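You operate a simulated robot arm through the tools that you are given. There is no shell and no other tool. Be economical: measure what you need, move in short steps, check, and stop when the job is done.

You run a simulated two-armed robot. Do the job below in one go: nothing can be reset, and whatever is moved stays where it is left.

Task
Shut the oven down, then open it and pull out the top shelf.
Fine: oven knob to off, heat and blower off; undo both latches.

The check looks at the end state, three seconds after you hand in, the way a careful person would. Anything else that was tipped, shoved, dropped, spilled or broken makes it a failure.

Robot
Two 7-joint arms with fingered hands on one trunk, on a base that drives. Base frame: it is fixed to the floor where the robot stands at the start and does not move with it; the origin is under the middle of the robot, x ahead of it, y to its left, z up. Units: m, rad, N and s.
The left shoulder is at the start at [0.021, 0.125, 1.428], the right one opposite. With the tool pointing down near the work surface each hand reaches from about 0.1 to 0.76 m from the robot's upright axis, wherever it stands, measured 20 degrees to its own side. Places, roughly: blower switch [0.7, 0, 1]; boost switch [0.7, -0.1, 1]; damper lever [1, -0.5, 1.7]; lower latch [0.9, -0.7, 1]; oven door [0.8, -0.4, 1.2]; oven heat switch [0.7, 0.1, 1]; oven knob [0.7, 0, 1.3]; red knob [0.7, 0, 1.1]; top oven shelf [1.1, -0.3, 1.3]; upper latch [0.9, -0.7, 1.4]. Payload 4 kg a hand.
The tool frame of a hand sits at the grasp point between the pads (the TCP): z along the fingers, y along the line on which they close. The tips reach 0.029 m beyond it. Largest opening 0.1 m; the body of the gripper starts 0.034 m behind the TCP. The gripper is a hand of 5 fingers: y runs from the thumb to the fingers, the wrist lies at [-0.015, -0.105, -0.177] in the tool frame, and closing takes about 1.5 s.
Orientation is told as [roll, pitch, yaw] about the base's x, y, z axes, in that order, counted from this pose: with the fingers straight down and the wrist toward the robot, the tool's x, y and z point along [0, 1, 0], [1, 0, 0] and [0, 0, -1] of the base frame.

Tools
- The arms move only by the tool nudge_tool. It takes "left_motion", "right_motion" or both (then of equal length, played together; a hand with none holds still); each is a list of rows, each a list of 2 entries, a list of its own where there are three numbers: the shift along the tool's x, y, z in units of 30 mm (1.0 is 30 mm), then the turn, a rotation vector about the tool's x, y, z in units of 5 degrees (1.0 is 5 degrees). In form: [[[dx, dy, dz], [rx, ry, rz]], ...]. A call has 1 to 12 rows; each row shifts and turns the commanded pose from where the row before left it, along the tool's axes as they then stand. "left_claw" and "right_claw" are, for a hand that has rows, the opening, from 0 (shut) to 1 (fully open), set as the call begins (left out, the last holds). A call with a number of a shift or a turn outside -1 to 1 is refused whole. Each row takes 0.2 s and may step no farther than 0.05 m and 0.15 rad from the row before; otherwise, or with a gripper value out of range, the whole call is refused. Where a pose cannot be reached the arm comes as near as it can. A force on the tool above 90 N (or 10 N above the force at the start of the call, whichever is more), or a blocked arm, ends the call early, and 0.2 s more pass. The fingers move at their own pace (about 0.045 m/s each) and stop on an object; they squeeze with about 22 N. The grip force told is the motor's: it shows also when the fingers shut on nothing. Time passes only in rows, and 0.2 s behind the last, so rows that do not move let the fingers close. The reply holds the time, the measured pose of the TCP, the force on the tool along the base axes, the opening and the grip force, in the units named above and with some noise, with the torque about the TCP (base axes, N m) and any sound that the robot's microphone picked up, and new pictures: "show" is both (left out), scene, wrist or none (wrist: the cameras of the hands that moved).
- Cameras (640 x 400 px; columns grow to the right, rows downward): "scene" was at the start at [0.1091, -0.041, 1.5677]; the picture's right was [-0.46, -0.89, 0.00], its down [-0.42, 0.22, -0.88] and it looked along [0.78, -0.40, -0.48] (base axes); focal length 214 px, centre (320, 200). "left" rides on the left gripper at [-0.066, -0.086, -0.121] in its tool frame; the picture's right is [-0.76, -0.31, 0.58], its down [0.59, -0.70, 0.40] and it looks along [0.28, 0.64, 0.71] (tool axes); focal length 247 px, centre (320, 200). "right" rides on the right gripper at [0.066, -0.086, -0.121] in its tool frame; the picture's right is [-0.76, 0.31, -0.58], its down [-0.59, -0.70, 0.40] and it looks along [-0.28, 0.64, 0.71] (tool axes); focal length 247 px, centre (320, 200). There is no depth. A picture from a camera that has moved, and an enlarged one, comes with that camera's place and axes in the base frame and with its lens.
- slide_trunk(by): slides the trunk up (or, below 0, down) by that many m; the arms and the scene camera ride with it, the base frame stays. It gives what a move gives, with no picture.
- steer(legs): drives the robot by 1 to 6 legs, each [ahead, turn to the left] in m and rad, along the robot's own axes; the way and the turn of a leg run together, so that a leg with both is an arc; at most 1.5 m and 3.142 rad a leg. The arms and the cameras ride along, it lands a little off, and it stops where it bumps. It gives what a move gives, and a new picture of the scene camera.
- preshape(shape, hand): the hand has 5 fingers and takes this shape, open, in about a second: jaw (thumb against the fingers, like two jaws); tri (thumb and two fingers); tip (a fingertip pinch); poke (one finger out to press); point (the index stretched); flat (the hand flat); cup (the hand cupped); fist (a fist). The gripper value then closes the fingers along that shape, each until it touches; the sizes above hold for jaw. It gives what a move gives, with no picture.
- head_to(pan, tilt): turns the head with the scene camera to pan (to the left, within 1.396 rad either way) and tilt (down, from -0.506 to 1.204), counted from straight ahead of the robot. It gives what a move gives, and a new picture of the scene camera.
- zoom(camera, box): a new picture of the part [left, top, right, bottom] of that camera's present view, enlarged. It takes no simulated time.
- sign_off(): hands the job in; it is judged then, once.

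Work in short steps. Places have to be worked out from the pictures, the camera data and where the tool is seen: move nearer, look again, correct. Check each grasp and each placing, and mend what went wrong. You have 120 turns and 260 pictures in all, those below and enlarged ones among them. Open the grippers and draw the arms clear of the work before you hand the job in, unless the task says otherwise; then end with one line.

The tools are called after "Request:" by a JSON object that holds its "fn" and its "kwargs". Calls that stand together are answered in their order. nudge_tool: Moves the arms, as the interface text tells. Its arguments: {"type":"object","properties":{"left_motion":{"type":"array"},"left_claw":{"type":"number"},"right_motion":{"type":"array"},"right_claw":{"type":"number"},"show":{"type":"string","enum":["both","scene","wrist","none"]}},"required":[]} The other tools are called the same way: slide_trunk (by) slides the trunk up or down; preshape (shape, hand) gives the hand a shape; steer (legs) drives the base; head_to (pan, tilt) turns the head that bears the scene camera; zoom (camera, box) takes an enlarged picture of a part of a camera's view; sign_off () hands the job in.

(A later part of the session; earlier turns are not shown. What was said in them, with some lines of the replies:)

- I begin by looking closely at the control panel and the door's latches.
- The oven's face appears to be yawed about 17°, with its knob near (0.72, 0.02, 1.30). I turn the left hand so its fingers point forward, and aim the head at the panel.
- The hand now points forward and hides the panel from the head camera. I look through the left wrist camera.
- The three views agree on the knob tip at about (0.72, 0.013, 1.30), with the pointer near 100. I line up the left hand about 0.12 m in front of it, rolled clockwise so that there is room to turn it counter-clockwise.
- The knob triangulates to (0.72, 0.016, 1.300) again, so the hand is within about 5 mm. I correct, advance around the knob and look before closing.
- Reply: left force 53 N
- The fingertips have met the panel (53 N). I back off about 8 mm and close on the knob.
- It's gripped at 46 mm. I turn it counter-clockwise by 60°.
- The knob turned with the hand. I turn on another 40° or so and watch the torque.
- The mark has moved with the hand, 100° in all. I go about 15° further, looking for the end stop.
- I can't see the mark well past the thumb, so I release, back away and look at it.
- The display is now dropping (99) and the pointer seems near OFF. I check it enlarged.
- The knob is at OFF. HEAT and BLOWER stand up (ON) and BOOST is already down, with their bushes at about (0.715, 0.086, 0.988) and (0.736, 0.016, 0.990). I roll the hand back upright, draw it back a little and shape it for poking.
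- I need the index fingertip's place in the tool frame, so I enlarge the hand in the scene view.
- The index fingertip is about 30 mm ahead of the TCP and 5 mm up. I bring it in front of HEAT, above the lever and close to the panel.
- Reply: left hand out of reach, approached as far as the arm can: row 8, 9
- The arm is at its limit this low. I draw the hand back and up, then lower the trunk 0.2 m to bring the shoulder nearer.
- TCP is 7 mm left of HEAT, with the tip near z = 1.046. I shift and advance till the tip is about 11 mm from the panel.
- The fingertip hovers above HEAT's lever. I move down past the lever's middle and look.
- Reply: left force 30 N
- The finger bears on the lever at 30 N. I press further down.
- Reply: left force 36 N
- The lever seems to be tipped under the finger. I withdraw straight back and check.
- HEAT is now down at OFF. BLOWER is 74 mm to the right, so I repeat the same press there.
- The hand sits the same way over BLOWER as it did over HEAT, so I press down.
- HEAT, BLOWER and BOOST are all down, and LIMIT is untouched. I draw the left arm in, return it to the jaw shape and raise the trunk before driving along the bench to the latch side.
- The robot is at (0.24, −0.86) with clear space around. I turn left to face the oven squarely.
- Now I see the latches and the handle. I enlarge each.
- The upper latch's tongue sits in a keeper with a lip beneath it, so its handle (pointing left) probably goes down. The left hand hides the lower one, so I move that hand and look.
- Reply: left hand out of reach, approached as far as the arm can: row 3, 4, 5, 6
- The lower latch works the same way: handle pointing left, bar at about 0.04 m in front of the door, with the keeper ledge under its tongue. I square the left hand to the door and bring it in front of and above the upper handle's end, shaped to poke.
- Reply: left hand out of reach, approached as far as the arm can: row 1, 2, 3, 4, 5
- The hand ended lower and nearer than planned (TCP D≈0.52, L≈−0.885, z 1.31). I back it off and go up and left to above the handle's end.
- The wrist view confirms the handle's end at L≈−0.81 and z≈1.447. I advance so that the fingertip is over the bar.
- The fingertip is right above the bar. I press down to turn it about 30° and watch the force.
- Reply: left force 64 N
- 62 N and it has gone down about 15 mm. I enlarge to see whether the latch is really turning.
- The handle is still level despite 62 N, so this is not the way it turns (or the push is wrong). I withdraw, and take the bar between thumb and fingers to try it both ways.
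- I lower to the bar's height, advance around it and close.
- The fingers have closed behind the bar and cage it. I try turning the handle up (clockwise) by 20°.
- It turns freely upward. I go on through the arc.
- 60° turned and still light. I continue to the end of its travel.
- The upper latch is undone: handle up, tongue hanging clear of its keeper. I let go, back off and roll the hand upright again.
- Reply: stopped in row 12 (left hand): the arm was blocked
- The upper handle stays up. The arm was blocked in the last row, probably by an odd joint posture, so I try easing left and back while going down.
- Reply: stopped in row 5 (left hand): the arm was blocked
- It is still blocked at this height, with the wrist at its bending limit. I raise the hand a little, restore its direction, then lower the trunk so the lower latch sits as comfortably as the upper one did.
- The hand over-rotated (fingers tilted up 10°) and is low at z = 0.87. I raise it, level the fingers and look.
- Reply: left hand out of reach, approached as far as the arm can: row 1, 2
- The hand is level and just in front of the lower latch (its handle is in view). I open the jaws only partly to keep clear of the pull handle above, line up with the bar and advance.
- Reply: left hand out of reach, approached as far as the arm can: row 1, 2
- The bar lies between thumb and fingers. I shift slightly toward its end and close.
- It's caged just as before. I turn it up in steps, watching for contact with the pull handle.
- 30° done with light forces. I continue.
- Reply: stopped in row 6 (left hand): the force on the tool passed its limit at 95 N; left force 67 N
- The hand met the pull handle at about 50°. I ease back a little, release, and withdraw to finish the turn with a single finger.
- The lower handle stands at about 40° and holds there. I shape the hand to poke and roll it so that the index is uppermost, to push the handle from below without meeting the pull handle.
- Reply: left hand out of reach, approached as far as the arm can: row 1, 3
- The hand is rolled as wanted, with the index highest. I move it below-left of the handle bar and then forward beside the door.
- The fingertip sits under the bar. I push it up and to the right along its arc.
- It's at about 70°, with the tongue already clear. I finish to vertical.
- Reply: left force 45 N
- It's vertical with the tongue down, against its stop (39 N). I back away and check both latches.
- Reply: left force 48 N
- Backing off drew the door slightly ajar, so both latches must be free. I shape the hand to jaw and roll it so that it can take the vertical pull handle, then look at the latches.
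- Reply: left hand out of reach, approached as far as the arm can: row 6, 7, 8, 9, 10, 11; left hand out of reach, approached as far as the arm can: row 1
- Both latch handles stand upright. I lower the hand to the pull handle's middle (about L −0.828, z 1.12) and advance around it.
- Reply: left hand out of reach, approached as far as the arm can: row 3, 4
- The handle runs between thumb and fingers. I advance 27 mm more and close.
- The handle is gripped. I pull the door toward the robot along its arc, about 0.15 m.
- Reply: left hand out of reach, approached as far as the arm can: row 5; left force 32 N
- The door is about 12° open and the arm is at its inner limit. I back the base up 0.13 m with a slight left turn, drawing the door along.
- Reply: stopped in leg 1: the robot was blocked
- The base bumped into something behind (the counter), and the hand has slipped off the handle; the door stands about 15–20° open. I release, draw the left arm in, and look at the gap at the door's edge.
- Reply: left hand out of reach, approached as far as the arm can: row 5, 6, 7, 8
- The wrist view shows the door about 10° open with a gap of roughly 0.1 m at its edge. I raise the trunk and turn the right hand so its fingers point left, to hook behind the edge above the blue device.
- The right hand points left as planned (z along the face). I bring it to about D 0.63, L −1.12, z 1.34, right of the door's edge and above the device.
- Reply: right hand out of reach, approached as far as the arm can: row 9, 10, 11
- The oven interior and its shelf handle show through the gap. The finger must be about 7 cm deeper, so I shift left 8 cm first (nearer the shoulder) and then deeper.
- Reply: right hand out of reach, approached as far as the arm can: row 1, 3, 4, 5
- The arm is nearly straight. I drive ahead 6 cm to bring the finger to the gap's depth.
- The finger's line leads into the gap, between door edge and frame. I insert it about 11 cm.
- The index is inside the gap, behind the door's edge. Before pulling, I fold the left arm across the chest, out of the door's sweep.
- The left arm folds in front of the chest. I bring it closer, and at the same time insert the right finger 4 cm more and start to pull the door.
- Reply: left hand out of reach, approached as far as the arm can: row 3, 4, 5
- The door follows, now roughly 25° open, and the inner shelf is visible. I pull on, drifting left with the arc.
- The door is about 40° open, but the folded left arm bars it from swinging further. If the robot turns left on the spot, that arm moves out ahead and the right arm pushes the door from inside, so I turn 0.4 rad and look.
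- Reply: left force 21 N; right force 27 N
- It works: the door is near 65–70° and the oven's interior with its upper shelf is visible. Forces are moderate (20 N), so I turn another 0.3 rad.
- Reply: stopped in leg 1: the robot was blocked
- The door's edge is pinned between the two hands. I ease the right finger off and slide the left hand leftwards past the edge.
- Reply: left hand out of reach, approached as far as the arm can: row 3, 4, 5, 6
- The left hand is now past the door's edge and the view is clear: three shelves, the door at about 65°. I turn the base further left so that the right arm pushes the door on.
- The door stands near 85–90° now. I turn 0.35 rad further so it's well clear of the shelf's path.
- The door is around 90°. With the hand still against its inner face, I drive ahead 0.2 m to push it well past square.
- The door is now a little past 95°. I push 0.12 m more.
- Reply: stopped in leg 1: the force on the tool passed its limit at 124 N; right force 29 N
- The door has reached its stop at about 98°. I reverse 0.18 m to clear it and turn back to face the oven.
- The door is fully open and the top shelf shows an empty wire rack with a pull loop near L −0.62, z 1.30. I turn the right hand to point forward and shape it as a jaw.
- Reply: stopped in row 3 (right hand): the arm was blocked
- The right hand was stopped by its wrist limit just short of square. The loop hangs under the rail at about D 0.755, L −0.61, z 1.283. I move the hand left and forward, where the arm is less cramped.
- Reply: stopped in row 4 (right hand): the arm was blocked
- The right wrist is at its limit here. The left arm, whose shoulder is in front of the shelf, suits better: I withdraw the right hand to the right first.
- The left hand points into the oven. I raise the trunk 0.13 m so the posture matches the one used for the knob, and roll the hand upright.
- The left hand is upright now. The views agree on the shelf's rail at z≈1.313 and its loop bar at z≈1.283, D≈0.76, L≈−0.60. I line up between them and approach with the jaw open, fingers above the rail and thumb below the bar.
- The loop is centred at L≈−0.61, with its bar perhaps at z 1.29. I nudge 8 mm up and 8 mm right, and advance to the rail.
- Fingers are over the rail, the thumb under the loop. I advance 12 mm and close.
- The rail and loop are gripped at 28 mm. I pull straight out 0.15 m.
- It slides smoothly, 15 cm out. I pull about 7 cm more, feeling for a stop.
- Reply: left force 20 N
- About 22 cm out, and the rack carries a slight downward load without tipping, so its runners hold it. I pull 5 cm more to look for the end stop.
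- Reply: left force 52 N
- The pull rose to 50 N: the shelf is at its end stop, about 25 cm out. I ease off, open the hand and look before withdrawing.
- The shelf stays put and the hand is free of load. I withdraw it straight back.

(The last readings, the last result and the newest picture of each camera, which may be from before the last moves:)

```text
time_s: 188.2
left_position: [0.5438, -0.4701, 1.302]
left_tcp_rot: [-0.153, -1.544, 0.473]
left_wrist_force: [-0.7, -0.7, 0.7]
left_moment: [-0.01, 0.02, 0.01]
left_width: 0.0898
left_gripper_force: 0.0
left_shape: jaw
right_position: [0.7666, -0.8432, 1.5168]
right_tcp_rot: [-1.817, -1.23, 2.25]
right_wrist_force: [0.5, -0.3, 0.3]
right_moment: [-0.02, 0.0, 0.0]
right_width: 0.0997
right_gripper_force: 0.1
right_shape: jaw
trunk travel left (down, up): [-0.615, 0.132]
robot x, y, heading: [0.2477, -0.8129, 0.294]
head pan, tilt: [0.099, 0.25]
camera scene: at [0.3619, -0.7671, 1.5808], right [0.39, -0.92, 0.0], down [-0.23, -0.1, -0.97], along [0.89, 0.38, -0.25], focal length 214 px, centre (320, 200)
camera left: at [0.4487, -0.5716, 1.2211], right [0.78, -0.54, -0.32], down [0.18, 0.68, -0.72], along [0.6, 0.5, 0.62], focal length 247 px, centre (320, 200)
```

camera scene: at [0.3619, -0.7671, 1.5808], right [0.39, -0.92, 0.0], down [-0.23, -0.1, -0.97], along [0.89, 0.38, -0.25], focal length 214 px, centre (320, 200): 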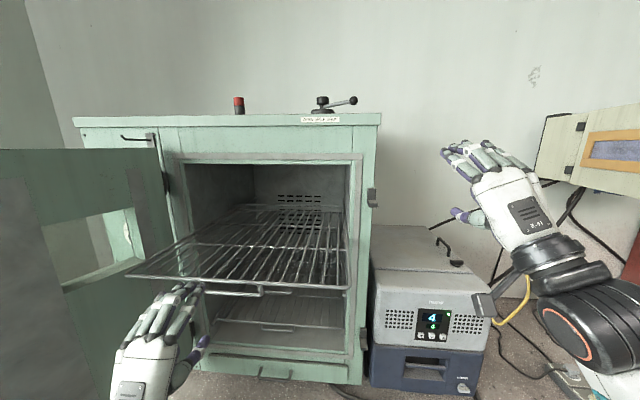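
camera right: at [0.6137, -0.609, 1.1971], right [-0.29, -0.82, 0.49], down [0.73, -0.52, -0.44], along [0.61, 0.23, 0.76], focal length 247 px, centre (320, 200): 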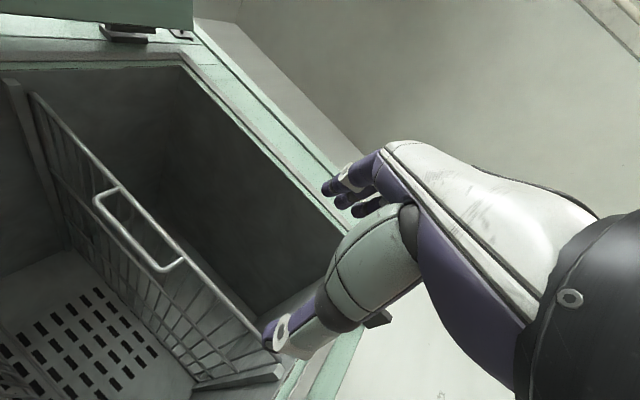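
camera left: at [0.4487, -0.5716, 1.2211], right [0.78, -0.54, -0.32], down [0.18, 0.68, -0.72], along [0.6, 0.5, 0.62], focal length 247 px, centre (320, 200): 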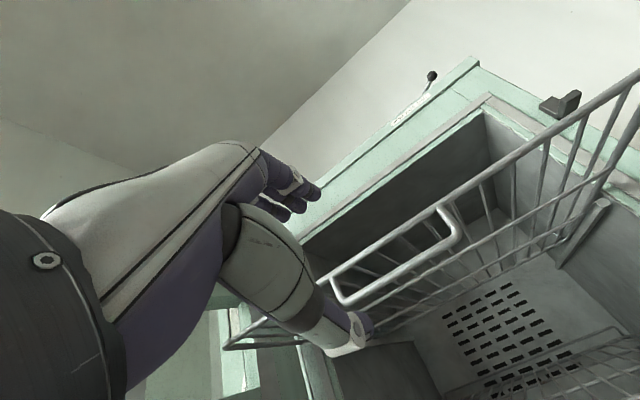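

The shelf is out and the hand is free of it. I back the robot up a few centimetres, then look through the door's window at the panel as a last check.

Request:
{"fn": "steer", "kwargs": {"legs": [[-0.05, 0]]}}

Request:
{"fn": "head_to", "kwargs": {"pan": 0.6, "tilt": 0.35}}

```text
time_s: 189.2
left_position: [0.4972, -0.4847, 1.3014]
left_tcp_rot: [-0.135, -1.543, 0.456]
left_wrist_force: [0.2, -0.2, 0.4]
left_moment: [-0.02, -0.01, -0.04]
left_width: 0.0898
left_gripper_force: 0.1
left_shape: jaw
right_position: [0.7196, -0.8586, 1.5173]
right_tcp_rot: [-1.814, -1.231, 2.247]
right_wrist_force: [1.0, 0.5, 1.3]
right_moment: [-0.03, 0.01, 0.02]
right_width: 0.0999
right_gripper_force: 0.1
right_shape: jaw
trunk travel left (down, up): [-0.615, 0.132]
robot x, y, heading: [0.1999, -0.8258, 0.296]
head pan, tilt: [0.099, 0.25]
camera scene: at [0.3152, -0.7814, 1.5806], right [0.39, -0.92, 0.0], down [-0.23, -0.1, -0.97], along [0.89, 0.38, -0.25], focal length 214 px, centre (320, 200)
```

scene: 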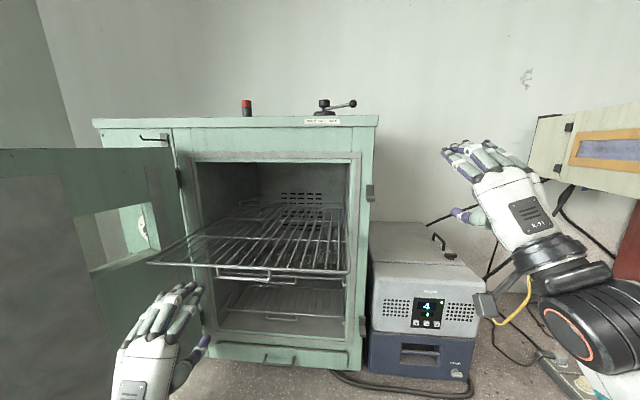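

```text
time_s: 190.1
left_position: [0.4982, -0.4852, 1.3018]
left_tcp_rot: [-0.144, -1.544, 0.467]
left_wrist_force: [0.6, -0.1, -0.4]
left_moment: [0.04, 0.02, -0.01]
left_width: 0.0896
left_gripper_force: 0.1
left_shape: jaw
right_position: [0.7187, -0.8593, 1.5166]
right_tcp_rot: [-1.814, -1.23, 2.249]
right_wrist_force: [0.1, -1.1, 0.2]
right_moment: [0.02, -0.01, -0.02]
right_width: 0.1
right_gripper_force: 0.1
right_shape: jaw
trunk travel left (down, up): [-0.615, 0.132]
robot x, y, heading: [0.2014, -0.8258, 0.299]
head pan, tilt: [0.6, 0.351]
camera scene: at [0.286, -0.7448, 1.5713], right [0.78, -0.62, 0.0], down [-0.21, -0.27, -0.94], along [0.58, 0.74, -0.34], focal length 214 px, centre (320, 200)
```

scene: 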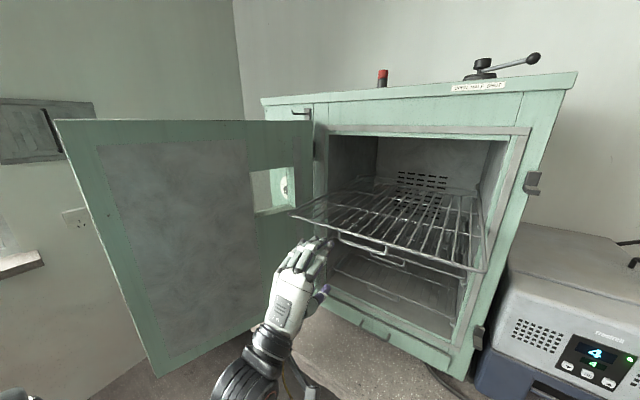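

The shelf is out at its stop, the door open, both latches undone, and both hands are open and clear. I hand the job in.

Request:
{"fn": "sign_off", "kwargs": {}}

```text
The job is handed in.
```

The oven is shut down (knob, heat and blower all off), both latches are undone, the door is open, and the top shelf is pulled out about 25 cm to its stop. I checked the knob and switches before opening the door, because the open door now hides most of the panel.
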